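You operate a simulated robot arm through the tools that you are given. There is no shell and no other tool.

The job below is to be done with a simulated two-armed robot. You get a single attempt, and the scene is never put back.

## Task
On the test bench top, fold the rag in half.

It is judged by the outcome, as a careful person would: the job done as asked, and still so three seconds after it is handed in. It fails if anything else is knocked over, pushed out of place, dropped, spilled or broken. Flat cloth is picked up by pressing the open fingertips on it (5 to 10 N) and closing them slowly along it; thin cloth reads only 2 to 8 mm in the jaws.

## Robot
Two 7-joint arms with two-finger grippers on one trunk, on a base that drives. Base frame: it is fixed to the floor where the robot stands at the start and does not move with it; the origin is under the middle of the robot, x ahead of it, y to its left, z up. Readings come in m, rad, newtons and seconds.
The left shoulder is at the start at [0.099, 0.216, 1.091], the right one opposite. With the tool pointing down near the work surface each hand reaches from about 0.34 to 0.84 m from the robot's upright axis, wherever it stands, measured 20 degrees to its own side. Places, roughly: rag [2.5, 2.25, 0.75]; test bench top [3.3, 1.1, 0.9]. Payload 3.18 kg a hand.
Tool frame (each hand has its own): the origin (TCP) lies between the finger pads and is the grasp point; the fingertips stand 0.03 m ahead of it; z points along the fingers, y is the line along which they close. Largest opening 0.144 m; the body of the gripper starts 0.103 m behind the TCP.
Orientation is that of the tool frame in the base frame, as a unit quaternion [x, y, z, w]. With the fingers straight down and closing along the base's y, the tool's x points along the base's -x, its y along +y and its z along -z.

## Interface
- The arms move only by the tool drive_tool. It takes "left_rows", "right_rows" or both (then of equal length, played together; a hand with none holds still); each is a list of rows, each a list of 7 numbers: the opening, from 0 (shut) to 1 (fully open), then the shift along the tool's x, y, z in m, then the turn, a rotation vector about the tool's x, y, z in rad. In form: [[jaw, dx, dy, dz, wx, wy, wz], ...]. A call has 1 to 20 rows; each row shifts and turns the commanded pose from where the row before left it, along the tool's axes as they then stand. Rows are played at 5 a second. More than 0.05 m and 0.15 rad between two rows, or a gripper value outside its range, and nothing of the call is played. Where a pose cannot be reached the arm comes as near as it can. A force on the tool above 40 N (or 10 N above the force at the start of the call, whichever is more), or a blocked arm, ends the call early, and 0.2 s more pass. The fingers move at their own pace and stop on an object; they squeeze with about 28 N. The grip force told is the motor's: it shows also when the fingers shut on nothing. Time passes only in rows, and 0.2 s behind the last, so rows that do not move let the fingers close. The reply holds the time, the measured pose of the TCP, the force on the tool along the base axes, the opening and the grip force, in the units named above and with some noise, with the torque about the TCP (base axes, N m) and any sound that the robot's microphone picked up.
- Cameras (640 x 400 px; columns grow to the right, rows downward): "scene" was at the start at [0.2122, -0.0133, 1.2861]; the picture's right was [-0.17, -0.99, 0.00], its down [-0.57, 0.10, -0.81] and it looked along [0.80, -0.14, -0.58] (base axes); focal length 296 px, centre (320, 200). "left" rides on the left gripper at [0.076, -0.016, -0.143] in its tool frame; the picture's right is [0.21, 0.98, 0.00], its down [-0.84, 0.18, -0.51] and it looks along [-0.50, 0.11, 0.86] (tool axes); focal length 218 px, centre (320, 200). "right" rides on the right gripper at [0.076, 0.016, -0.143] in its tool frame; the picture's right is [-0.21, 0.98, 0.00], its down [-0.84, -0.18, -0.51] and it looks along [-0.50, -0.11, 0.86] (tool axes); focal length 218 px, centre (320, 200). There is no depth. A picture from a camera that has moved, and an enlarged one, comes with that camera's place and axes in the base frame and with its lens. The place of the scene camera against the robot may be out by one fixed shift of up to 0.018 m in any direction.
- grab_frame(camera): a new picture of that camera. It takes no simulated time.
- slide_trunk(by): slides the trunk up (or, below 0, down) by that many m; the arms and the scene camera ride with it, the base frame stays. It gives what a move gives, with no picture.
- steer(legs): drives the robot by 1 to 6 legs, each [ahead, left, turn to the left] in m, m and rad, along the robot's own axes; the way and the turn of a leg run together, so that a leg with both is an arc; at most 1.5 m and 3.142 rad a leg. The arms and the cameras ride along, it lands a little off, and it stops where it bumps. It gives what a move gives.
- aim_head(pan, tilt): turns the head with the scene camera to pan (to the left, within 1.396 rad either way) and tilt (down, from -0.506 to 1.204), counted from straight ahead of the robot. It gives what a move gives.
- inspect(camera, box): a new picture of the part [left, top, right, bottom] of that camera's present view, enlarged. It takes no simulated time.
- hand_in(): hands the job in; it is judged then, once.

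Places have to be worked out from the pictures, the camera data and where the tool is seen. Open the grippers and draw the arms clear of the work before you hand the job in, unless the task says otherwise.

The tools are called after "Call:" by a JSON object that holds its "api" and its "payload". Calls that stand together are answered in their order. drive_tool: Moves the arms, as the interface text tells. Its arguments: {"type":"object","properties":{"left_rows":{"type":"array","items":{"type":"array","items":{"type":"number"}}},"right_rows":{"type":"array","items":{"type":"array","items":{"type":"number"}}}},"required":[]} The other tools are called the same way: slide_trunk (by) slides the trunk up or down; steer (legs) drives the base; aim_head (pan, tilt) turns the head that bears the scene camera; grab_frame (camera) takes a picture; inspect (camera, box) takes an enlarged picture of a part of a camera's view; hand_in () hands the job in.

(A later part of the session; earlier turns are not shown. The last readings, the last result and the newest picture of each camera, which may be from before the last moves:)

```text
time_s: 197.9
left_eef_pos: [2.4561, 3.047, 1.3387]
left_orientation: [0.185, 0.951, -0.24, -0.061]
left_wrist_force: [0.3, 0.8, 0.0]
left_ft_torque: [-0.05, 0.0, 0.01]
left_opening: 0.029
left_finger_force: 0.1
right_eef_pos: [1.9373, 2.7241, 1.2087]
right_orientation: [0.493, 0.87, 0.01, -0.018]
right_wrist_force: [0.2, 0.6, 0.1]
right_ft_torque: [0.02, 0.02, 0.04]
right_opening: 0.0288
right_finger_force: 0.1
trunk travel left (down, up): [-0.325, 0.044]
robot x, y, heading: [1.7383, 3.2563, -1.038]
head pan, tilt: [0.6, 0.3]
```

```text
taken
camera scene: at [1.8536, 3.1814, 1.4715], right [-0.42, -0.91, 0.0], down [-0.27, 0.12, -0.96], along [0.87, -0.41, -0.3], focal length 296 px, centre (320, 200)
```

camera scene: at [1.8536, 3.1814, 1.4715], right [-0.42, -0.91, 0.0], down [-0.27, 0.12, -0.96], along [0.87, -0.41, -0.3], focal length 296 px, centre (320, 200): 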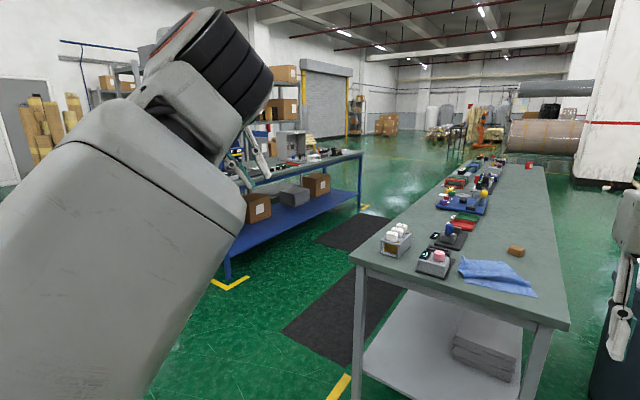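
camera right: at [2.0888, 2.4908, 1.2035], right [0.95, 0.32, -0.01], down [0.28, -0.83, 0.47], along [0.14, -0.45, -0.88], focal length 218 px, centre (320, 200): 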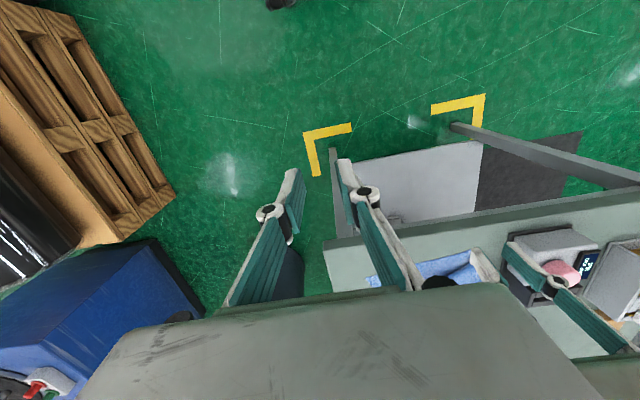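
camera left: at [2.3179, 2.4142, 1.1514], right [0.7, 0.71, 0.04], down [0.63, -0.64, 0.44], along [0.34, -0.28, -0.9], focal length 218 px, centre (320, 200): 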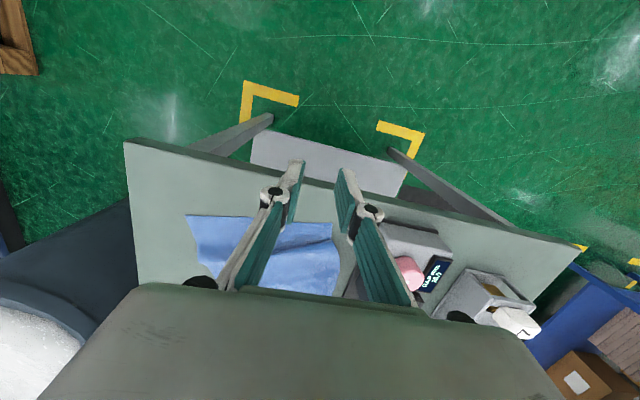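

Left arm is parked. I straighten the right hand, shift the base left 0.13 m and drive up to the bench so the rag lies in front of the right arm, keeping the trunk up.

Call:
{"api": "drive_tool", "payload": {"right_rows": [[0.2, 0, 0, 0, 0, -0.041, 0]]}}

Call:
{"api": "steer", "payload": {"legs": [[0, 0.13, 0], [0.6, 0, 0]]}}

Call:
{"api": "aim_head", "payload": {"pan": -0.1, "tilt": 0.85}}

Call:
{"api": "grab_frame", "payload": {"camera": "scene"}}

Call:
{"api": "grab_frame", "payload": {"camera": "right"}}

```text
time_s: 198.3
left_eef_pos: [2.4568, 3.0479, 1.3391]
left_orientation: [0.185, 0.951, -0.239, -0.06]
left_wrist_force: [-0.8, 0.2, -0.4]
left_ft_torque: [-0.02, 0.0, -0.01]
left_opening: 0.0287
left_finger_force: 0.2
right_eef_pos: [1.937, 2.7248, 1.2084]
right_orientation: [0.494, 0.87, 0.0, 0.0]
right_wrist_force: [0.3, -0.7, -0.1]
right_ft_torque: [0.0, -0.02, 0.01]
right_opening: 0.0289
right_finger_force: 0.1
trunk travel left (down, up): [-0.325, 0.044]
robot x, y, heading: [1.7376, 3.253, -1.038]
head pan, tilt: [0.6, 0.3]
```

```text
time_s: 203.1
left_eef_pos: [2.8716, 2.584, 1.3385]
left_orientation: [0.187, 0.951, -0.239, -0.061]
left_wrist_force: [-0.7, 0.3, -0.1]
left_ft_torque: [-0.01, 0.01, -0.03]
left_opening: 0.0288
left_finger_force: 0.1
right_eef_pos: [2.3487, 2.2646, 1.2094]
right_orientation: [0.497, 0.868, 0.001, -0.001]
right_wrist_force: [-0.4, -0.4, 0.2]
right_ft_torque: [0.0, 0.02, -0.02]
right_opening: 0.0287
right_finger_force: 0.0
trunk travel left (down, up): [-0.325, 0.044]
robot x, y, heading: [2.156, 2.7966, -1.047]
head pan, tilt: [0.6, 0.3]
```

```text
time_s: 204.2
left_eef_pos: [2.8705, 2.5846, 1.3385]
left_orientation: [0.187, 0.951, -0.238, -0.061]
left_wrist_force: [0.6, -0.2, 0.0]
left_ft_torque: [0.0, 0.02, -0.04]
left_opening: 0.0288
left_finger_force: 0.0
right_eef_pos: [2.3472, 2.2654, 1.2077]
right_orientation: [0.497, 0.868, 0.0, 0.0]
right_wrist_force: [0.5, -0.3, -0.8]
right_ft_torque: [-0.01, 0.02, -0.01]
right_opening: 0.0286
right_finger_force: 0.0
trunk travel left (down, up): [-0.325, 0.044]
robot x, y, heading: [2.1577, 2.7944, -1.048]
head pan, tilt: [-0.099, 0.85]
```

```text
taken
camera scene: at [2.2165, 2.6911, 1.4231], right [-0.91, -0.41, 0.0], down [-0.31, 0.68, -0.66], along [0.27, -0.6, -0.75], focal length 296 px, centre (320, 200)
```

scene: 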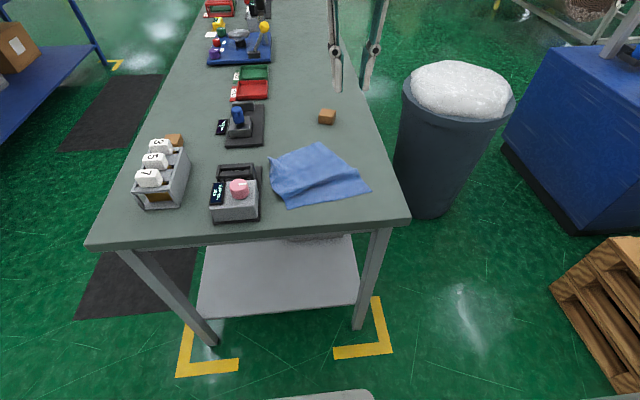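

```text
taken
camera right: at [2.3237, 2.3393, 1.3506], right [0.95, 0.31, 0.0], down [0.27, -0.82, 0.51], along [0.16, -0.48, -0.86], focal length 218 px, centre (320, 200)
```

right: 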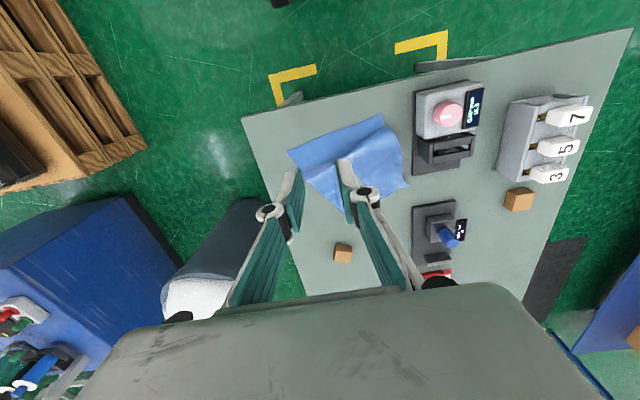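

Call:
{"api": "inspect", "payload": {"camera": "scene", "box": [200, 80, 420, 240]}}

Call:
{"api": "inspect", "payload": {"camera": "right", "box": [240, 70, 520, 245]}}

```text
2.50 times, centred on (310, 160) of scene
camera zoom: at [2.2165, 2.6911, 1.4231], right [-0.91, -0.41, 0.0], down [-0.31, 0.68, -0.66], along [0.27, -0.6, -0.75], focal length 739 px, centre (345, 300)
```

zoom: 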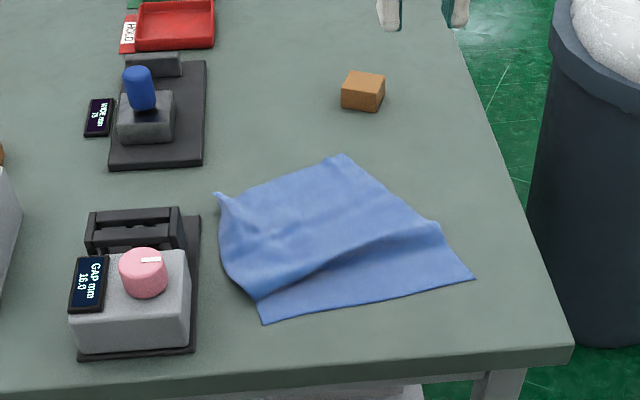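

```text
2.29 times, centred on (380, 158) of right
camera zoom: at [2.3237, 2.3393, 1.3506], right [0.95, 0.31, 0.0], down [0.27, -0.82, 0.51], along [0.16, -0.48, -0.86], focal length 499 px, centre (183, 297)
```

zoom: 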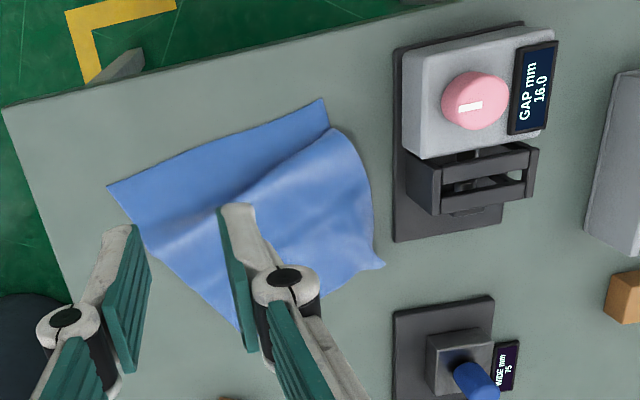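

The rag's near edge is straight (rotated about 9 degrees) but its far side was dragged left and there's a ripple behind the near edge. I drive 0.18 m closer so the right hand can take the far-right corner and pull the rag flat.

Call:
{"api": "steer", "payload": {"legs": [[0.18, 0, 0]]}}

Call:
{"api": "grab_frame", "payload": {"camera": "scene"}}

Call:
{"api": "grab_frame", "payload": {"camera": "right"}}

```text
time_s: 205.7
left_eef_pos: [2.9602, 2.4286, 1.3378]
left_orientation: [0.188, 0.951, -0.238, -0.062]
left_wrist_force: [0.2, 0.1, -0.3]
left_ft_torque: [0.01, 0.04, -0.04]
left_opening: 0.0288
left_finger_force: 0.0
right_eef_pos: [2.4374, 2.1102, 1.2086]
right_orientation: [0.499, 0.867, 0.001, 0.0]
right_wrist_force: [0.2, 0.6, -0.5]
right_ft_torque: [0.01, 0.04, 0.01]
right_opening: 0.0287
right_finger_force: 0.1
trunk travel left (down, up): [-0.325, 0.044]
robot x, y, heading: [2.2441, 2.6394, -1.045]
head pan, tilt: [-0.099, 0.85]
```

```text
taken
camera scene: at [2.3055, 2.5367, 1.423], right [-0.91, -0.41, 0.0], down [-0.31, 0.69, -0.66], along [0.27, -0.6, -0.75], focal length 296 px, centre (320, 200)
```

scene: 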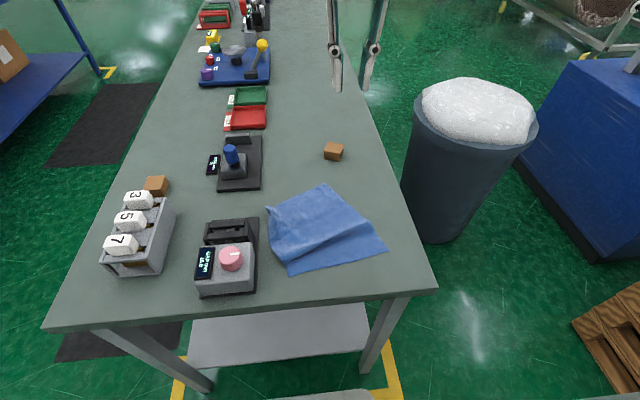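

```text
taken
camera right: at [2.4122, 2.1848, 1.3505], right [0.95, 0.31, 0.0], down [0.27, -0.82, 0.51], along [0.16, -0.48, -0.86], focal length 218 px, centre (320, 200)
```

right: 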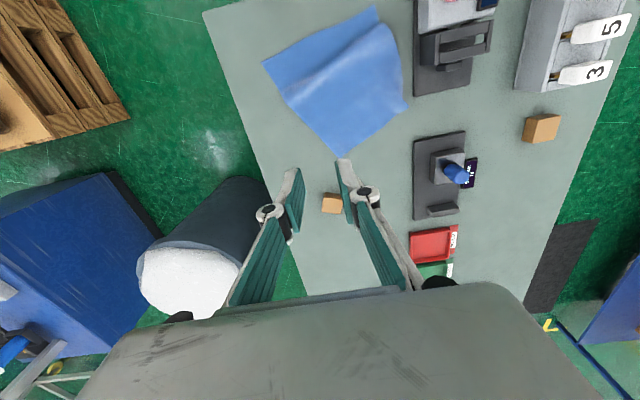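

The view is clear now. In my frame the rag's corners are about: near-left (0.405, 0.03), near-right (0.445,-0.19), far-right (0.66,-0.07), far-left (0.58,0.08). I bring the right hand over the far-right corner.

Call:
{"api": "drive_tool", "payload": {"right_rows": [[0.17, -0.0104, 0.0046, 0.035, 0, 0, 0], [0.17, -0.0104, 0.0046, 0.035, 0, 0, 0], [0.17, -0.0104, 0.0046, 0.035, 0, 0, 0], [0.17, -0.0104, 0.0046, 0.035, 0, 0, 0], [0.17, -0.0104, 0.0046, 0.035, 0, 0, 0], [0.17, -0.0104, 0.0046, 0.035, 0, 0, 0], [0.17, -0.0104, 0.0046, 0.035, 0, 0, 0]]}}

Call:
{"api": "grab_frame", "payload": {"camera": "right"}}

Call:
{"api": "grab_frame", "payload": {"camera": "scene"}}

```text
time_s: 207.3
left_eef_pos: [2.9607, 2.4287, 1.3379]
left_orientation: [0.188, 0.951, -0.239, -0.062]
left_wrist_force: [0.3, -0.4, -0.9]
left_ft_torque: [0.03, 0.01, 0.01]
left_opening: 0.0286
left_finger_force: 0.0
right_eef_pos: [2.503, 2.0639, 0.9659]
right_orientation: [0.498, 0.867, 0.0, 0.0]
right_wrist_force: [-1.0, -0.4, 0.1]
right_ft_torque: [0.03, 0.02, 0.04]
right_opening: 0.0242
right_finger_force: 0.1
trunk travel left (down, up): [-0.325, 0.044]
robot x, y, heading: [2.2444, 2.6443, -1.047]
head pan, tilt: [-0.099, 0.85]
```

```text
taken
camera right: at [2.4782, 2.1377, 1.1077], right [0.95, 0.31, 0.0], down [0.27, -0.82, 0.51], along [0.16, -0.48, -0.86], focal length 218 px, centre (320, 200)
```

right: 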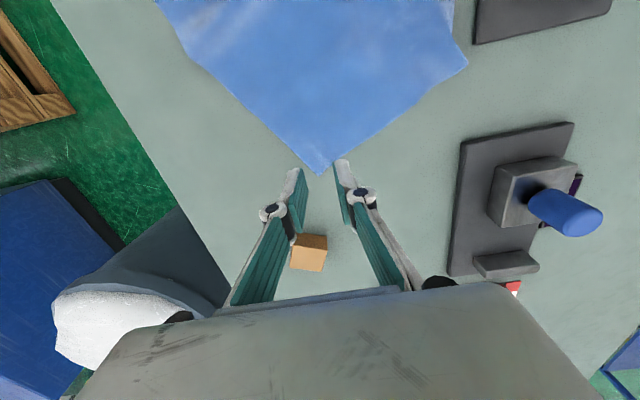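

```text
taken
camera scene: at [2.3057, 2.537, 1.423], right [-0.91, -0.41, 0.0], down [-0.31, 0.69, -0.66], along [0.27, -0.6, -0.75], focal length 296 px, centre (320, 200)
```

scene: 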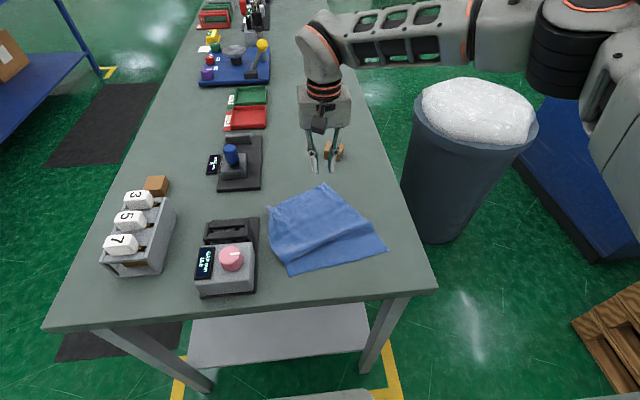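

The corner tip is 3 cm ahead of the TCP and 1 cm to the right, so both fingers will land on cloth. I descend close to the surface.

Call:
{"api": "drive_tool", "payload": {"right_rows": [[0.18, 0, 0.001, 0.02, 0, 0, 0], [0.18, 0, 0.001, 0.02, 0, 0, 0], [0.18, 0, 0.001, 0.02, 0, 0, 0], [0.18, 0, 0, 0.01, 0, 0, 0], [0.18, 0, 0, 0.003, 0, 0, 0], [0.18, 0, 0, 0, 0, 0, 0]]}}

```text
time_s: 208.7
left_eef_pos: [2.9594, 2.43, 1.3391]
left_orientation: [0.188, 0.951, -0.238, -0.062]
left_wrist_force: [0.3, -1.1, 0.4]
left_ft_torque: [0.01, 0.0, 0.01]
left_opening: 0.029
left_finger_force: 0.0
right_eef_pos: [2.5038, 2.0663, 0.8909]
right_orientation: [0.498, 0.867, 0.0, 0.001]
right_wrist_force: [0.2, -0.7, 3.6]
right_ft_torque: [-0.03, 0.03, -0.02]
right_opening: 0.0259
right_finger_force: 0.1
trunk travel left (down, up): [-0.325, 0.044]
robot x, y, heading: [2.2432, 2.6386, -1.047]
head pan, tilt: [-0.099, 0.85]
```

Contact with 3.6 N. I press 1 mm more and read the force.

Call:
{"api": "drive_tool", "payload": {"right_rows": [[0.18, 0, 0, 0.0008, 0, 0, 0], [0.18, 0, 0, 0, 0, 0, 0]]}}

Call:
{"api": "inspect", "payload": {"camera": "right", "box": [220, 90, 420, 215]}}

```text
time_s: 209.3
left_eef_pos: [2.9596, 2.4306, 1.3395]
left_orientation: [0.189, 0.951, -0.238, -0.061]
left_wrist_force: [-0.3, 0.4, 0.5]
left_ft_torque: [-0.01, 0.01, 0.01]
left_opening: 0.0287
left_finger_force: 0.1
right_eef_pos: [2.5029, 2.0667, 0.8905]
right_orientation: [0.498, 0.867, -0.001, 0.001]
right_wrist_force: [0.7, -1.4, 9.1]
right_ft_torque: [-0.09, -0.05, -0.01]
right_opening: 0.0255
right_finger_force: 0.0
trunk travel left (down, up): [-0.325, 0.044]
robot x, y, heading: [2.2427, 2.6437, -1.048]
head pan, tilt: [-0.099, 0.85]
```

```text
3.20 times, centred on (320, 152) of right
camera zoom: at [2.4789, 2.1408, 1.033], right [0.95, 0.31, 0.0], down [0.27, -0.82, 0.51], along [0.16, -0.48, -0.86], focal length 698 px, centre (320, 352)
```

zoom: 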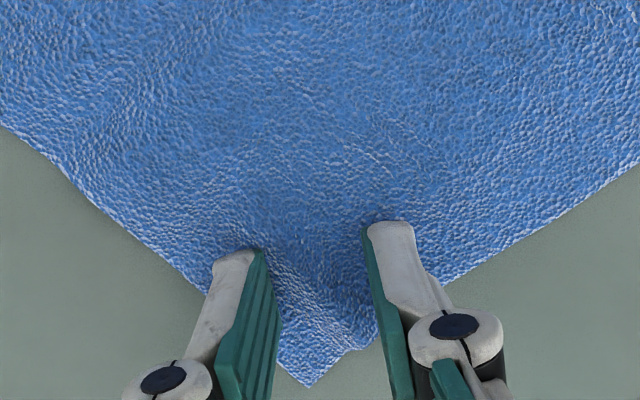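

9 N, with both fingertips on the cloth around the corner. I close slowly.

Call:
{"api": "drive_tool", "payload": {"right_rows": [[0.17, 0, 0, 0, 0, 0, 0], [0.16, 0, 0, 0, 0, 0, 0], [0.15, 0, 0, 0, 0, 0, 0], [0.14, 0, 0, 0, 0, 0, 0], [0.13, 0, 0, 0, 0, 0, 0], [0.12, 0, 0, 0.0002, 0, 0, 0], [0.11, 0, 0, 0, 0, 0, 0], [0.1, 0, 0, 0, 0, 0, 0], [0.09, 0, 0, 0.0002, 0, 0, 0], [0.08, 0, 0, 0, 0, 0, 0], [0.07, 0, 0, 0, 0, 0, 0], [0.06, 0, 0, 0.0002, 0, 0, 0], [0.05, 0, 0, 0, 0, 0, 0], [0.04, 0, 0, 0, 0, 0, 0], [0.03, 0, 0, 0, 0, 0, 0], [0.02, 0, 0, 0, 0, 0, 0], [0.0, 0, 0, 0, 0, 0, 0], [0.0, 0, 0, 0, 0, 0, 0]]}}

Call:
{"api": "inspect", "payload": {"camera": "right", "box": [220, 90, 420, 215]}}

```text
time_s: 213.1
left_eef_pos: [2.9599, 2.4293, 1.3381]
left_orientation: [0.188, 0.951, -0.238, -0.062]
left_wrist_force: [-0.4, 0.3, -0.1]
left_ft_torque: [0.0, -0.01, -0.04]
left_opening: 0.0291
left_finger_force: 0.0
right_eef_pos: [2.5021, 2.067, 0.8894]
right_orientation: [0.498, 0.867, 0.0, 0.001]
right_wrist_force: [0.9, 0.1, 0.6]
right_ft_torque: [-0.04, 0.12, -0.02]
right_opening: 0.006
right_finger_force: 29.2
trunk travel left (down, up): [-0.325, 0.044]
robot x, y, heading: [2.2467, 2.6389, -1.046]
head pan, tilt: [-0.099, 0.85]
```

```text
3.20 times, centred on (320, 152) of right
camera zoom: at [2.479, 2.141, 1.0318], right [0.95, 0.31, 0.0], down [0.27, -0.82, 0.51], along [0.16, -0.48, -0.86], focal length 698 px, centre (320, 352)
```

zoom: 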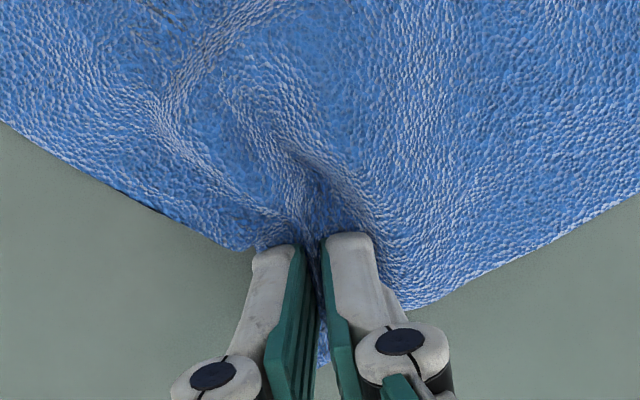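

Gripped (6 mm). I lift 1.5 cm and draw the corner forward and right to straighten the rag.

Call:
{"api": "drive_tool", "payload": {"right_rows": [[0, 0, 0, -0.015, 0, 0, 0], [0, -0.0075, -0.013, 0, 0, 0, 0], [0, -0.0075, -0.013, 0, 0, 0, 0], [0, -0.0075, -0.013, 0, 0, 0, 0], [0, -0.0075, -0.013, 0, 0, 0, 0], [0, -0.0075, -0.013, 0, 0, 0, 0], [0, -0.0075, -0.013, 0, 0, 0, 0]]}}

Call:
{"api": "grab_frame", "payload": {"camera": "scene"}}

```text
time_s: 214.7
left_eef_pos: [2.9596, 2.4289, 1.3389]
left_orientation: [0.189, 0.951, -0.239, -0.062]
left_wrist_force: [0.9, -0.8, -0.1]
left_ft_torque: [0.0, -0.04, -0.03]
left_opening: 0.029
left_finger_force: 0.0
right_eef_pos: [2.4592, 1.9878, 0.9045]
right_orientation: [0.498, 0.867, 0.0, 0.0]
right_wrist_force: [0.5, 0.1, -1.2]
right_ft_torque: [-0.03, 0.03, 0.04]
right_opening: 0.0045
right_finger_force: 23.4
trunk travel left (down, up): [-0.325, 0.044]
robot x, y, heading: [2.2477, 2.6446, -1.049]
head pan, tilt: [-0.099, 0.85]
```

```text
taken
camera scene: at [2.3048, 2.5373, 1.4231], right [-0.91, -0.41, 0.0], down [-0.31, 0.68, -0.66], along [0.27, -0.6, -0.75], focal length 296 px, centre (320, 200)
```

scene: 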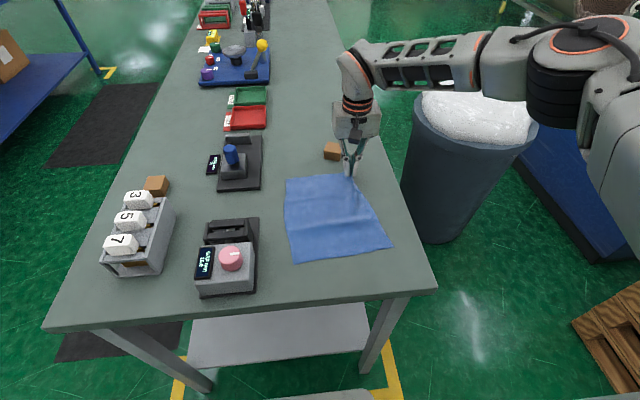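

The rag is almost flat again. I enlarge it.

Call:
{"api": "inspect", "payload": {"camera": "scene", "box": [240, 130, 440, 290]}}

```text
2.50 times, centred on (340, 210) of scene
camera zoom: at [2.3048, 2.5373, 1.4231], right [-0.91, -0.41, 0.0], down [-0.31, 0.68, -0.66], along [0.27, -0.6, -0.75], focal length 739 px, centre (270, 175)
```

zoom: 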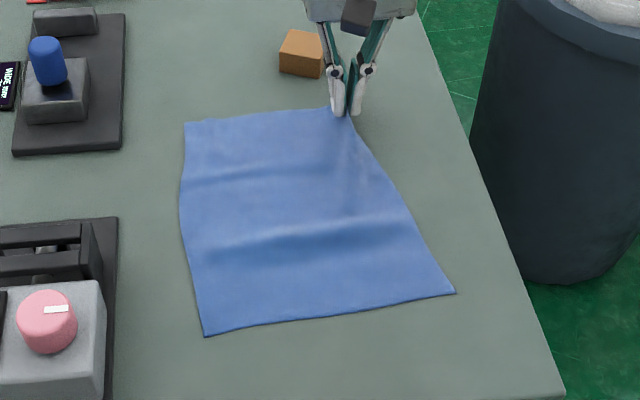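

The far-right corner still needs about 3 cm to the right. I pull it there, lower and release.

Call:
{"api": "drive_tool", "payload": {"right_rows": [[0, -0.002, -0.01, 0, 0, 0, 0], [0, -0.002, -0.01, 0, 0, 0, 0], [0, -0.002, -0.01, 0, 0, 0, 0], [0, 0, 0, 0.012, 0, 0, 0], [0, 0, 0, 0, 0, 0, 0]]}}

Call:
{"api": "inspect", "payload": {"camera": "scene", "box": [240, 130, 440, 290]}}

```text
time_s: 215.9
left_eef_pos: [2.9595, 2.43, 1.3384]
left_orientation: [0.189, 0.95, -0.239, -0.062]
left_wrist_force: [0.2, 0.0, 0.0]
left_ft_torque: [0.0, -0.01, 0.03]
left_opening: 0.0287
left_finger_force: 0.1
right_eef_pos: [2.435, 1.9676, 0.8917]
right_orientation: [0.498, 0.867, 0.0, 0.0]
right_wrist_force: [-2.1, -1.1, 2.9]
right_ft_torque: [0.01, 0.04, 0.02]
right_opening: 0.0011
right_finger_force: 26.2
trunk travel left (down, up): [-0.325, 0.044]
robot x, y, heading: [2.2397, 2.6387, -1.043]
head pan, tilt: [-0.099, 0.85]
```

```text
2.50 times, centred on (340, 210) of scene
camera zoom: at [2.3047, 2.5375, 1.4231], right [-0.91, -0.41, 0.0], down [-0.31, 0.68, -0.66], along [0.27, -0.6, -0.75], focal length 739 px, centre (270, 175)
```

zoom: 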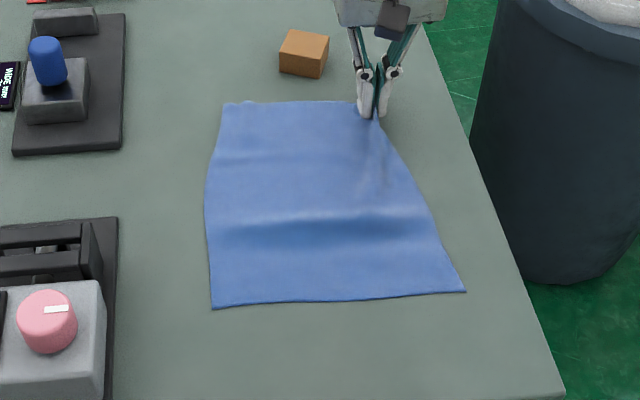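

The rag is aligned. I open the jaws slowly and lift off.

Call:
{"api": "drive_tool", "payload": {"right_rows": [[0.05, 0, 0, 0, 0, 0, 0], [0.12, 0, 0, -0.002, 0, 0, 0], [0.2, 0, 0, -0.005, 0, 0, 0], [0.2, 0, 0, -0.02, 0, 0, 0], [0.2, 0, 0, -0.03, 0, 0, 0], [0.2, 0, 0, -0.03, 0, 0, 0], [0.2, 0, 0, -0.03, 0, 0, 0]]}}

Call:
{"api": "inspect", "payload": {"camera": "scene", "box": [240, 130, 440, 290]}}

Call:
{"api": "grab_frame", "payload": {"camera": "right"}}

```text
time_s: 217.5
left_eef_pos: [2.9597, 2.4309, 1.3402]
left_orientation: [0.189, 0.951, -0.239, -0.061]
left_wrist_force: [0.6, -1.0, -0.2]
left_ft_torque: [-0.01, 0.01, 0.03]
left_opening: 0.0286
left_finger_force: 0.1
right_eef_pos: [2.4345, 1.9695, 1.0085]
right_orientation: [0.498, 0.867, 0.0, 0.001]
right_wrist_force: [0.6, 0.1, 0.0]
right_ft_torque: [-0.02, -0.06, -0.02]
right_opening: 0.0284
right_finger_force: 0.0
trunk travel left (down, up): [-0.325, 0.044]
robot x, y, heading: [2.2419, 2.6388, -1.048]
head pan, tilt: [-0.099, 0.85]
```

```text
2.50 times, centred on (340, 210) of scene
camera zoom: at [2.3049, 2.538, 1.4231], right [-0.91, -0.41, 0.0], down [-0.31, 0.68, -0.66], along [0.27, -0.6, -0.75], focal length 739 px, centre (270, 175)
```

zoom: 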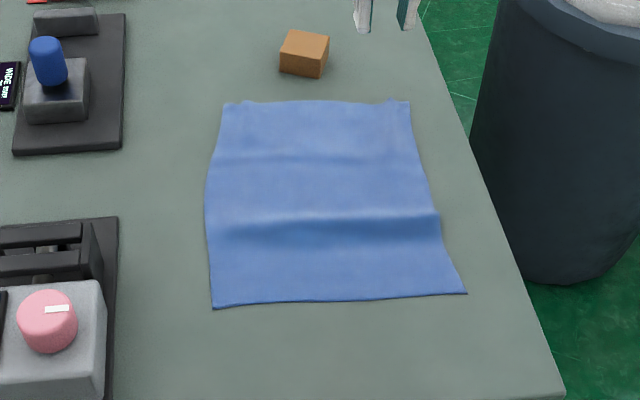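

```text
taken
camera right: at [2.4103, 2.0427, 1.1512], right [0.95, 0.31, 0.0], down [0.27, -0.82, 0.51], along [0.16, -0.48, -0.86], focal length 218 px, centre (320, 200)
```

right: 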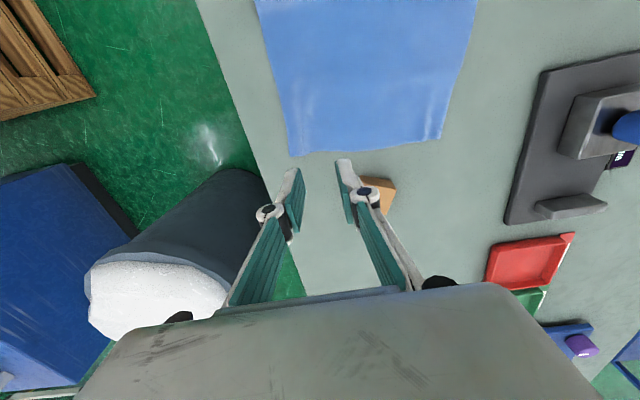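

The rag lies flat and square again with a slight ripple. I'll now fold with the right hand alone: pinch the middle of the near edge and carry it over to the far edge. I move the hand over the middle of the near edge.

Call:
{"api": "drive_tool", "payload": {"right_rows": [[0.2, 0.0315, 0.011, 0, 0, 0, 0], [0.2, 0.0315, 0.011, 0, 0, 0, 0], [0.2, 0.0315, 0.011, 0, 0, 0, 0], [0.2, 0.0315, 0.011, 0, 0, 0, 0], [0.2, 0.0315, 0.011, 0.005, 0, 0, 0], [0.2, 0.0315, 0.011, 0.01, 0, 0, 0], [0.2, 0.0315, 0.011, 0.01, 0, 0, 0]]}}

Call:
{"api": "grab_frame", "payload": {"camera": "right"}}

Call:
{"api": "inspect", "payload": {"camera": "scene", "box": [240, 130, 440, 290]}}

```text
time_s: 219.1
left_eef_pos: [2.9598, 2.43, 1.3377]
left_orientation: [0.188, 0.951, -0.239, -0.062]
left_wrist_force: [-0.1, 0.7, -0.5]
left_ft_torque: [-0.01, 0.0, 0.01]
left_opening: 0.0286
left_finger_force: 0.0
right_eef_pos: [2.3905, 2.198, 0.9843]
right_orientation: [0.498, 0.867, 0.0, 0.0]
right_wrist_force: [0.0, 0.4, 0.4]
right_ft_torque: [0.0, -0.02, 0.0]
right_opening: 0.0287
right_finger_force: 0.1
trunk travel left (down, up): [-0.325, 0.044]
robot x, y, heading: [2.2432, 2.6374, -1.045]
head pan, tilt: [-0.099, 0.85]
```

```text
taken
camera right: at [2.366, 2.2719, 1.1258], right [0.95, 0.31, 0.0], down [0.27, -0.82, 0.51], along [0.16, -0.48, -0.86], focal length 218 px, centre (320, 200)
```

right: 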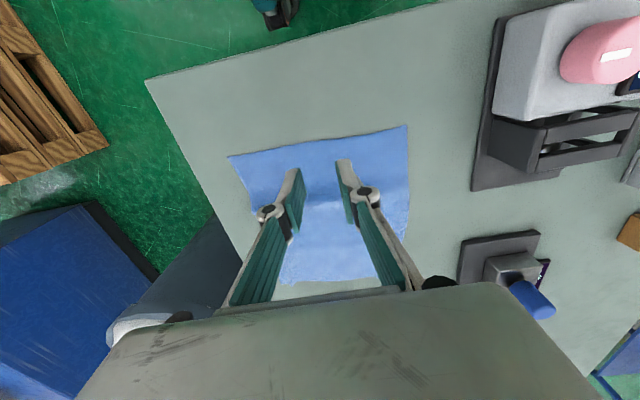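

```text
2.50 times, centred on (340, 210) of scene
camera zoom: at [2.3051, 2.5377, 1.4231], right [-0.91, -0.41, 0.0], down [-0.31, 0.68, -0.66], along [0.27, -0.6, -0.75], focal length 739 px, centre (270, 175)
```

zoom: 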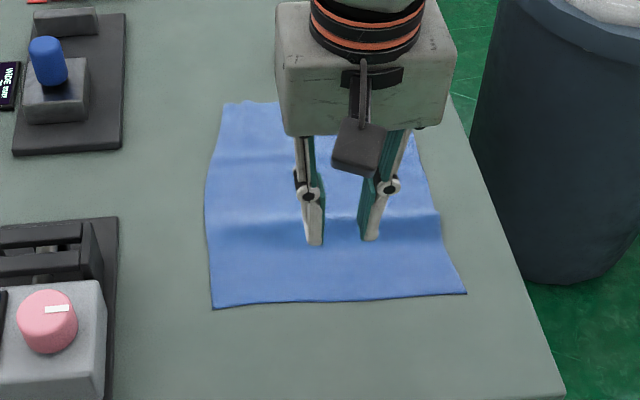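

The near edge lies 5 mm behind the TCP and its middle 7 mm to the right, so the fingers will catch only about 17 mm of the edge, keeping the later flap small. I shift and descend to just above contact.

Call:
{"api": "drive_tool", "payload": {"right_rows": [[0.22, 0, -0.0035, 0.022, 0, 0, 0], [0.22, 0, -0.0035, 0.022, 0, 0, 0], [0.22, 0, 0, 0.022, 0, 0, 0], [0.22, 0, 0, 0.022, 0, 0, 0], [0.22, 0, 0, 0.005, 0, 0, 0], [0.22, 0, 0, 0, 0, 0, 0]]}}

Call:
{"api": "inspect", "payload": {"camera": "right", "box": [220, 90, 420, 215]}}

```text
time_s: 220.5
left_eef_pos: [2.9587, 2.4309, 1.3382]
left_orientation: [0.188, 0.951, -0.238, -0.06]
left_wrist_force: [0.3, 0.5, -0.3]
left_ft_torque: [0.01, 0.03, 0.01]
left_opening: 0.0288
left_finger_force: 0.0
right_eef_pos: [2.3854, 2.1948, 0.8907]
right_orientation: [0.498, 0.867, 0.0, 0.001]
right_wrist_force: [-1.6, -1.1, 11.5]
right_ft_torque: [-0.08, 0.06, 0.0]
right_opening: 0.0314
right_finger_force: 0.0
trunk travel left (down, up): [-0.325, 0.044]
robot x, y, heading: [2.2488, 2.6405, -1.049]
head pan, tilt: [-0.099, 0.85]
```

```text
3.20 times, centred on (320, 152) of right
camera zoom: at [2.3611, 2.2689, 1.0332], right [0.95, 0.31, 0.0], down [0.27, -0.82, 0.51], along [0.16, -0.48, -0.86], focal length 698 px, centre (320, 352)
```

zoom: 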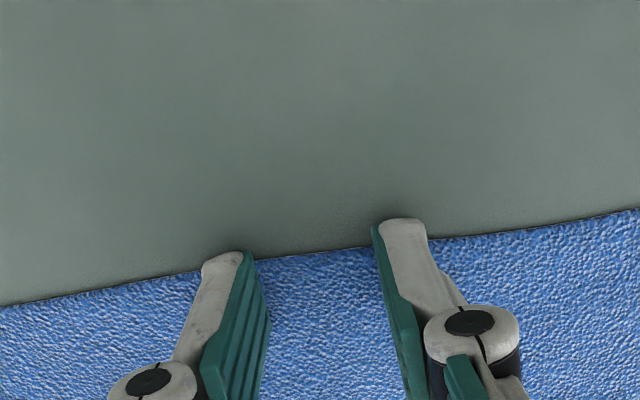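

Force is 11.5 N and the edge passes just under the fingertips as intended. I ease slightly and close slowly.

Call:
{"api": "drive_tool", "payload": {"right_rows": [[0.21, 0, 0, -0.0003, 0, 0, 0], [0.2, 0, 0, 0, 0, 0, 0], [0.19, 0, 0, 0, 0, 0, 0], [0.18, 0, 0, 0, 0, 0, 0], [0.17, 0, 0, 0, 0, 0, 0], [0.16, 0, 0, 0, 0, 0, 0], [0.15, 0, 0, 0, 0, 0, 0], [0.14, 0, 0, 0, 0, 0, 0], [0.13, 0, 0, 0, 0, 0, 0], [0.12, 0, 0, 0.0002, 0, 0, 0], [0.11, 0, 0, 0, 0, 0, 0], [0.1, 0, 0, 0, 0, 0, 0], [0.09, 0, 0, 0, 0, 0, 0]]}}

Call:
{"api": "inspect", "payload": {"camera": "right", "box": [220, 90, 420, 215]}}

```text
time_s: 223.3
left_eef_pos: [2.9592, 2.43, 1.3381]
left_orientation: [0.188, 0.951, -0.239, -0.061]
left_wrist_force: [0.2, -0.4, -0.6]
left_ft_torque: [-0.01, 0.0, 0.03]
left_opening: 0.029
left_finger_force: 0.0
right_eef_pos: [2.3852, 2.1952, 0.8914]
right_orientation: [0.498, 0.867, 0.001, 0.0]
right_wrist_force: [-0.1, 0.6, 0.7]
right_ft_torque: [0.01, -0.01, 0.03]
right_opening: 0.0129
right_finger_force: 0.1
trunk travel left (down, up): [-0.325, 0.044]
robot x, y, heading: [2.2485, 2.6425, -1.046]
head pan, tilt: [-0.099, 0.85]
```

```text
3.20 times, centred on (320, 152) of right
camera zoom: at [2.3604, 2.2689, 1.0329], right [0.95, 0.31, 0.0], down [0.27, -0.82, 0.51], along [0.16, -0.48, -0.86], focal length 698 px, centre (320, 352)
```

zoom: 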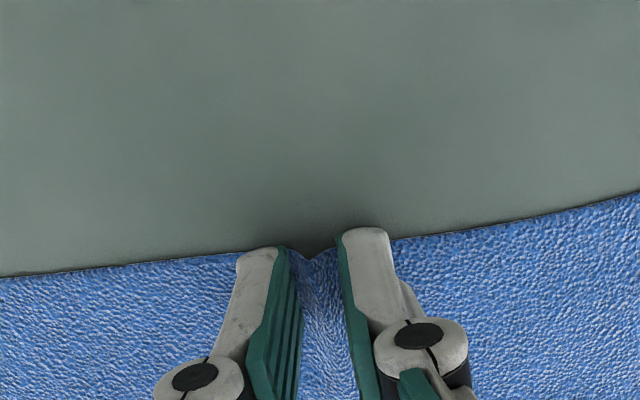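

A ridge is rising but the force has faded; I press 0.8 mm more and close the rest.

Call:
{"api": "drive_tool", "payload": {"right_rows": [[0.09, 0, 0, 0.0008, 0, 0, 0], [0.08, 0, 0, 0, 0, 0, 0], [0.07, 0, 0, 0, 0, 0, 0], [0.06, 0, 0, 0.0003, 0, 0, 0], [0.05, 0, 0, 0, 0, 0, 0], [0.04, 0, 0, 0, 0, 0, 0], [0.03, 0, 0, 0, 0, 0, 0], [0.02, 0, 0, 0, 0, 0, 0], [0.0, 0, 0, 0, 0, 0, 0], [0.0, 0, 0, 0, 0, 0, 0]]}}

Call:
{"api": "inspect", "payload": {"camera": "right", "box": [220, 90, 420, 215]}}

```text
time_s: 225.5
left_eef_pos: [2.9598, 2.4295, 1.3379]
left_orientation: [0.188, 0.951, -0.239, -0.063]
left_wrist_force: [0.1, 0.6, -1.1]
left_ft_torque: [0.02, -0.02, 0.01]
left_opening: 0.0285
left_finger_force: 0.2
right_eef_pos: [2.3835, 2.1945, 0.8886]
right_orientation: [0.498, 0.867, -0.001, 0.0]
right_wrist_force: [0.9, 0.9, 2.5]
right_ft_torque: [-0.11, 0.14, -0.01]
right_opening: 0.0007
right_finger_force: 24.7
trunk travel left (down, up): [-0.325, 0.044]
robot x, y, heading: [2.245, 2.6408, -1.049]
head pan, tilt: [-0.099, 0.85]
```

```text
3.20 times, centred on (320, 152) of right
camera zoom: at [2.36, 2.268, 1.0318], right [0.95, 0.31, 0.0], down [0.27, -0.82, 0.51], along [0.16, -0.48, -0.86], focal length 698 px, centre (320, 352)
```

zoom: 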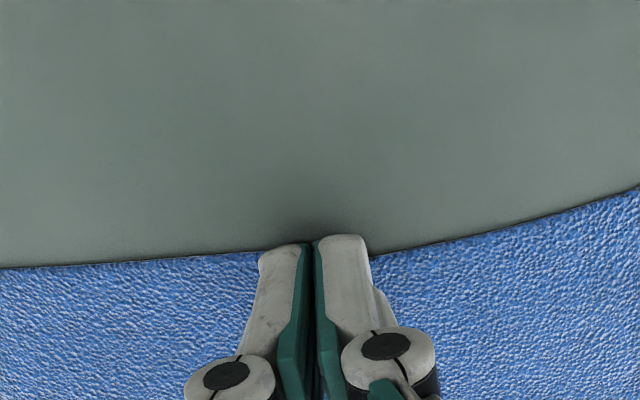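

It reads 0.7 mm; I lift 3 cm to see whether it really holds.

Call:
{"api": "drive_tool", "payload": {"right_rows": [[0, 0, 0, -0.008, 0, 0, 0], [0, 0, 0, -0.01, 0, 0, 0], [0, -0.003, 0, -0.012, 0, 0, 0]]}}

Call:
{"api": "inspect", "payload": {"camera": "right", "box": [200, 70, 440, 220]}}

Call:
{"api": "inspect", "payload": {"camera": "scene", "box": [240, 130, 440, 290]}}

```text
time_s: 226.3
left_eef_pos: [2.9596, 2.4298, 1.3374]
left_orientation: [0.189, 0.95, -0.239, -0.062]
left_wrist_force: [-0.6, 0.0, -0.1]
left_ft_torque: [-0.03, -0.02, 0.03]
left_opening: 0.0289
left_finger_force: 0.0
right_eef_pos: [2.3863, 2.1914, 0.9196]
right_orientation: [0.498, 0.867, -0.001, 0.0]
right_wrist_force: [0.2, -0.2, -1.7]
right_ft_torque: [-0.01, 0.04, -0.02]
right_opening: 0.0041
right_finger_force: 30.7
trunk travel left (down, up): [-0.325, 0.044]
robot x, y, heading: [2.2422, 2.644, -1.051]
head pan, tilt: [-0.099, 0.85]
```

```text
2.67 times, centred on (320, 145) of right
camera zoom: at [2.3615, 2.2656, 1.0619], right [0.95, 0.31, 0.0], down [0.27, -0.82, 0.51], along [0.16, -0.48, -0.86], focal length 582 px, centre (320, 347)
```

zoom: 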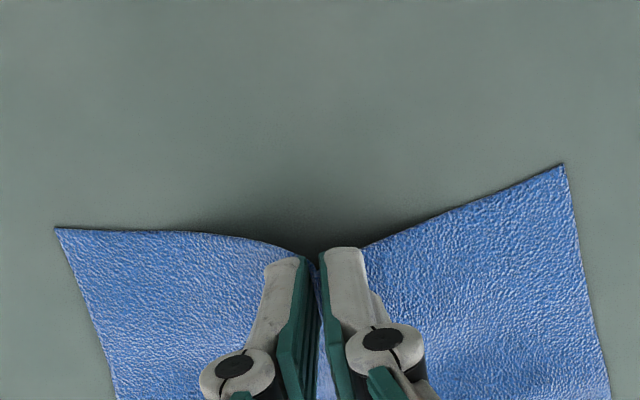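

```text
2.50 times, centred on (340, 210) of scene
camera zoom: at [2.305, 2.5376, 1.4231], right [-0.91, -0.41, 0.0], down [-0.31, 0.68, -0.66], along [0.27, -0.6, -0.75], focal length 739 px, centre (270, 175)
```

zoom: 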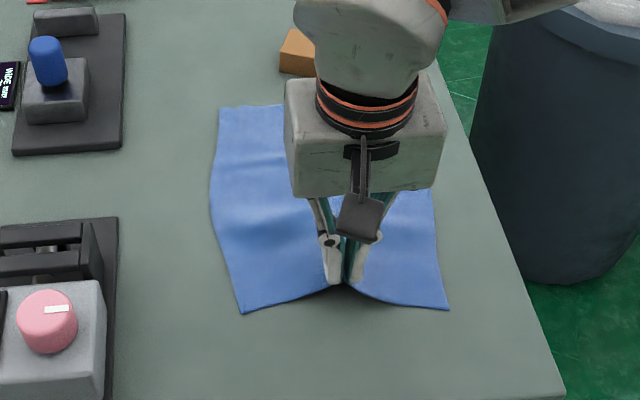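

It holds (4.1 mm). I carry the edge up and over toward the middle line.

Call:
{"api": "drive_tool", "payload": {"right_rows": [[0, -0.01, 0, -0.018, 0, 0, 0], [0, -0.012, 0, -0.018, 0, 0, 0], [0, -0.015, 0, -0.016, 0, 0, 0], [0, -0.018, 0, -0.013, 0, 0, 0], [0, -0.018, 0, -0.009, 0, 0, 0], [0, -0.018, 0, -0.005, 0, 0, 0], [0, -0.018, 0, -0.003, 0, 0, 0], [0, -0.015, 0, 0, 0, 0, 0], [0, 0, 0, 0, 0, 0, 0]]}}

Call:
{"api": "grab_frame", "payload": {"camera": "scene"}}

Call:
{"api": "grab_frame", "payload": {"camera": "right"}}

```text
time_s: 228.3
left_eef_pos: [2.9586, 2.4295, 1.3388]
left_orientation: [0.188, 0.951, -0.239, -0.062]
left_wrist_force: [0.1, -0.1, 0.4]
left_ft_torque: [-0.02, -0.03, 0.01]
left_opening: 0.0287
left_finger_force: 0.0
right_eef_pos: [2.4483, 2.0849, 1.002]
right_orientation: [0.497, 0.868, 0.0, 0.0]
right_wrist_force: [-0.1, -0.6, 0.8]
right_ft_torque: [-0.02, -0.02, -0.01]
right_opening: 0.0029
right_finger_force: 24.4
trunk travel left (down, up): [-0.325, 0.044]
robot x, y, heading: [2.2451, 2.6404, -1.046]
head pan, tilt: [-0.099, 0.85]
```

```text
taken
camera scene: at [2.3049, 2.5376, 1.4231], right [-0.91, -0.41, 0.0], down [-0.31, 0.68, -0.66], along [0.27, -0.6, -0.75], focal length 296 px, centre (320, 200)
```

scene: 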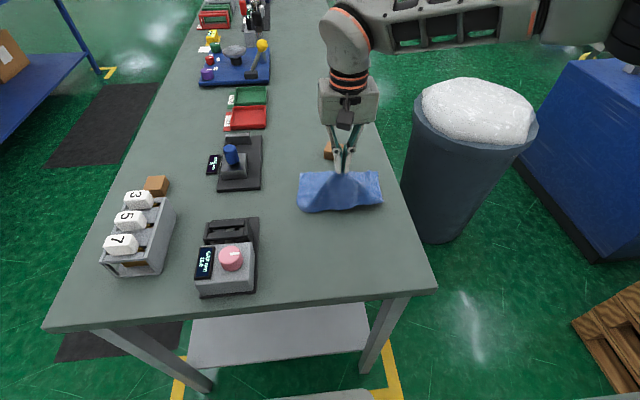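

```text
taken
camera right: at [2.4248, 2.1584, 1.1445], right [0.95, 0.31, 0.0], down [0.27, -0.82, 0.51], along [0.16, -0.48, -0.86], focal length 218 px, centre (320, 200)
```

right: 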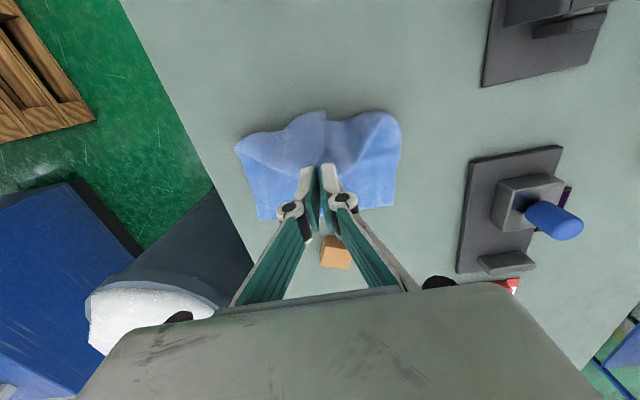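

The near half is up and over. I enlarge to see how the corners hang.

Call:
{"api": "inspect", "payload": {"camera": "scene", "box": [260, 130, 420, 240]}}

Call:
{"api": "inspect", "payload": {"camera": "right", "box": [200, 70, 440, 270]}}

```text
3.64 times, centred on (340, 185) of scene
camera zoom: at [2.3049, 2.5376, 1.4231], right [-0.91, -0.41, 0.0], down [-0.31, 0.68, -0.66], along [0.27, -0.6, -0.75], focal length 1075 px, centre (247, 254)
```

zoom: 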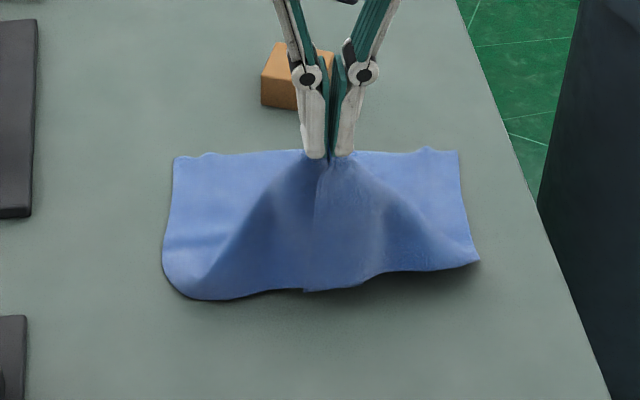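

```text
2.00 times, centred on (320, 170) of right
camera zoom: at [2.4248, 2.1584, 1.1445], right [0.95, 0.31, 0.0], down [0.27, -0.82, 0.51], along [0.16, -0.48, -0.86], focal length 436 px, centre (320, 260)
```

zoom: 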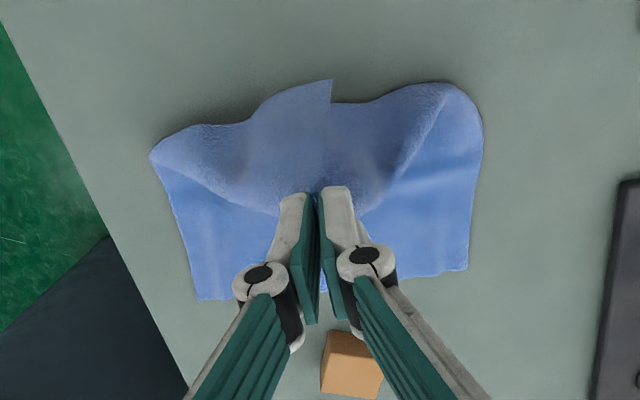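

With a single grip in the middle the corners droop inward, so this would not give a clean half. I take the edge back the same way and will instead carry the two near corners over one after the other.

Call:
{"api": "drive_tool", "payload": {"right_rows": [[0, 0.015, 0, 0, 0, 0, 0], [0, 0.018, 0, 0.003, 0, 0, 0], [0, 0.018, 0, 0.005, 0, 0, 0], [0, 0.018, 0, 0.009, 0, 0, 0], [0, 0.018, 0, 0.013, 0, 0, 0], [0, 0.017, 0, 0.016, 0, 0, 0], [0, 0.016, 0, 0.018, 0, 0, 0], [0, 0.014, 0, 0.018, 0, 0, 0], [0, 0.01, 0, 0.015, 0, 0, 0], [0, 0.006, 0, 0.009, 0, 0, 0], [0, 0, 0, 0, 0, 0, 0]]}}

Call:
{"api": "inspect", "payload": {"camera": "scene", "box": [240, 130, 440, 290]}}

```text
time_s: 230.7
left_eef_pos: [2.9592, 2.4306, 1.3389]
left_orientation: [0.188, 0.951, -0.239, -0.061]
left_wrist_force: [0.4, 0.5, 0.4]
left_ft_torque: [-0.02, -0.01, -0.05]
left_opening: 0.0288
left_finger_force: 0.1
right_eef_pos: [2.3737, 2.2135, 0.8951]
right_orientation: [0.498, 0.867, 0.0, 0.001]
right_wrist_force: [0.4, 1.0, -0.3]
right_ft_torque: [0.05, 0.0, -0.04]
right_opening: 0.0034
right_finger_force: 25.1
trunk travel left (down, up): [-0.325, 0.044]
robot x, y, heading: [2.2461, 2.6388, -1.051]
head pan, tilt: [-0.099, 0.85]
```

```text
2.50 times, centred on (340, 210) of scene
camera zoom: at [2.3051, 2.5375, 1.4231], right [-0.91, -0.41, 0.0], down [-0.31, 0.68, -0.66], along [0.27, -0.6, -0.75], focal length 739 px, centre (270, 175)
```

zoom: 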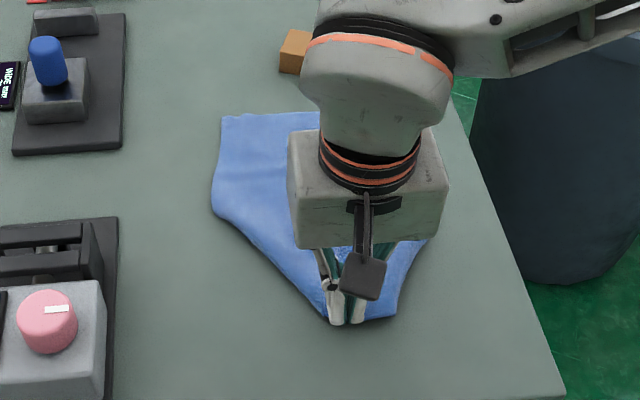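

The corners got tucked under. I raise the edge so they hang free, move slightly toward me, then lower while moving forward so that they splay out behind.

Call:
{"api": "drive_tool", "payload": {"right_rows": [[0, 0, 0, -0.02, 0, 0, 0], [0, 0, 0, -0.025, 0, 0, 0], [0, 0, 0, -0.03, 0, 0, 0], [0, 0, 0, -0.03, 0, 0, 0], [0, 0, 0, -0.03, 0, 0, 0], [0, 0, 0, -0.015, 0, 0, 0], [0, 0, 0, 0, 0, 0, 0]]}}

Call:
{"api": "inspect", "payload": {"camera": "scene", "box": [240, 100, 440, 290]}}

Call:
{"api": "grab_frame", "payload": {"camera": "right"}}

```text
time_s: 232.3
left_eef_pos: [2.9594, 2.4305, 1.3387]
left_orientation: [0.188, 0.951, -0.239, -0.062]
left_wrist_force: [0.9, 0.2, -0.6]
left_ft_torque: [0.01, -0.01, -0.01]
left_opening: 0.0287
left_finger_force: 0.1
right_eef_pos: [2.3734, 2.2133, 1.0484]
right_orientation: [0.497, 0.868, 0.0, 0.0]
right_wrist_force: [0.9, 0.9, -0.7]
right_ft_torque: [0.0, 0.08, 0.0]
right_opening: 0.0022
right_finger_force: 34.6
trunk travel left (down, up): [-0.325, 0.044]
robot x, y, heading: [2.2462, 2.6401, -1.046]
head pan, tilt: [-0.099, 0.85]
```

```text
2.11 times, centred on (340, 195) of scene
camera zoom: at [2.305, 2.5374, 1.423], right [-0.91, -0.41, 0.0], down [-0.31, 0.68, -0.66], along [0.27, -0.6, -0.75], focal length 622 px, centre (278, 210)
```

zoom: 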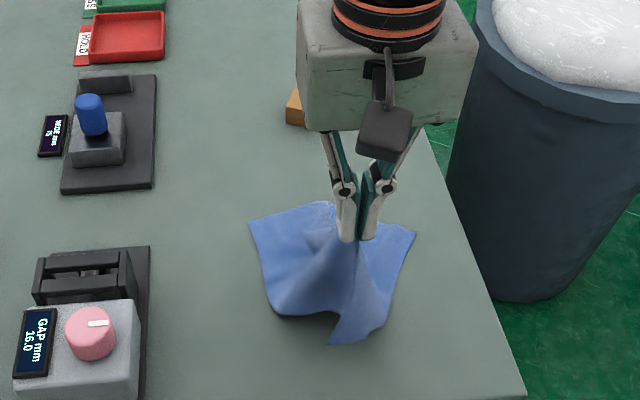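

```text
taken
camera right: at [2.3491, 2.2879, 1.1898], right [0.95, 0.31, 0.0], down [0.27, -0.82, 0.51], along [0.16, -0.48, -0.86], focal length 218 px, centre (320, 200)
```

right: 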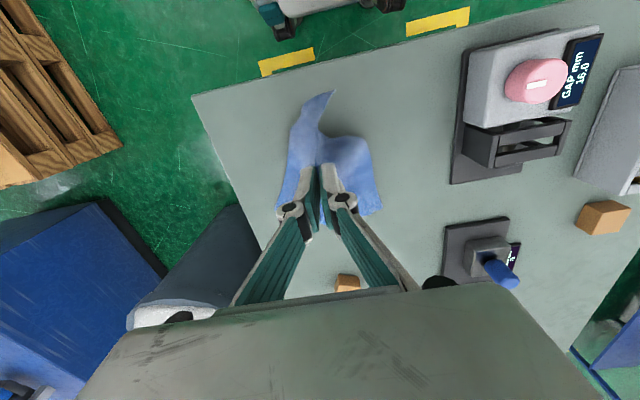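

The cloth is quite floppy. I lower it while moving a little forward and then release.

Call:
{"api": "drive_tool", "payload": {"right_rows": [[0, -0.004, 0, 0.03, 0, 0, 0], [0, -0.006, 0, 0.03, 0, 0, 0], [0, -0.008, 0, 0.03, 0, 0, 0], [0, -0.01, 0, 0.03, 0, 0, 0], [0, -0.01, 0, 0.02, 0, 0, 0], [0, -0.005, 0, 0.008, 0, 0, 0], [0.08, 0, 0, 0, 0, 0, 0], [0.2, 0, 0, -0.003, 0, 0, 0], [0.25, 0, 0, -0.03, 0, 0, 0], [0.25, 0, 0, -0.04, 0, 0, 0], [0.25, 0.03, -0.03, -0.04, 0, 0, 0], [0.25, 0.03, -0.04, -0.03, 0, 0, 0], [0.25, 0, -0.04, -0.03, 0, 0, 0]]}}

Call:
{"api": "inspect", "payload": {"camera": "scene", "box": [240, 130, 440, 290]}}

Call:
{"api": "grab_frame", "payload": {"camera": "right"}}

```text
refused: row 11 steps farther than a row can; nothing moved
```

```text
2.50 times, centred on (340, 210) of scene
camera zoom: at [2.305, 2.5374, 1.423], right [-0.91, -0.41, 0.0], down [-0.31, 0.68, -0.66], along [0.27, -0.6, -0.75], focal length 739 px, centre (270, 175)
```

zoom: 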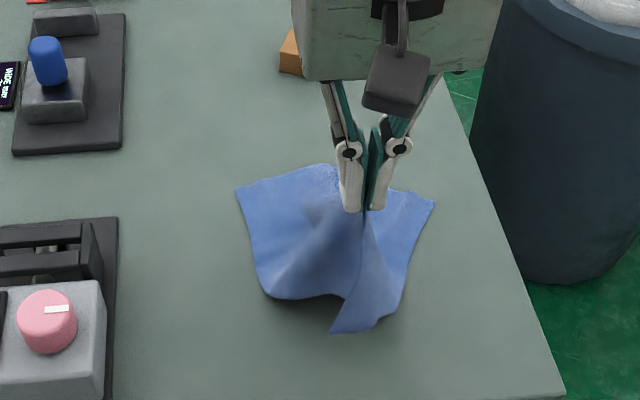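

```text
taken
camera right: at [2.3491, 2.2879, 1.1898], right [0.95, 0.31, 0.0], down [0.27, -0.82, 0.51], along [0.16, -0.48, -0.86], focal length 218 px, centre (320, 200)
```

right: 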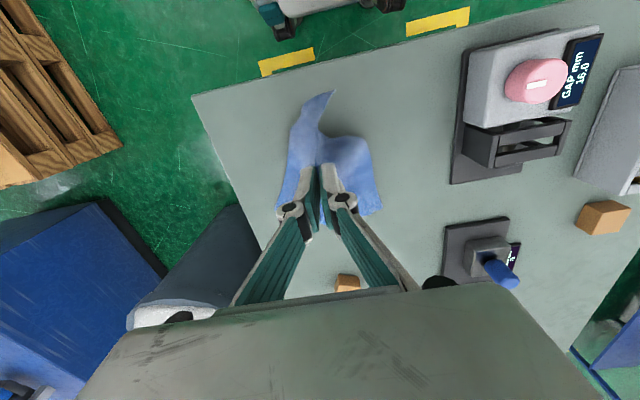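

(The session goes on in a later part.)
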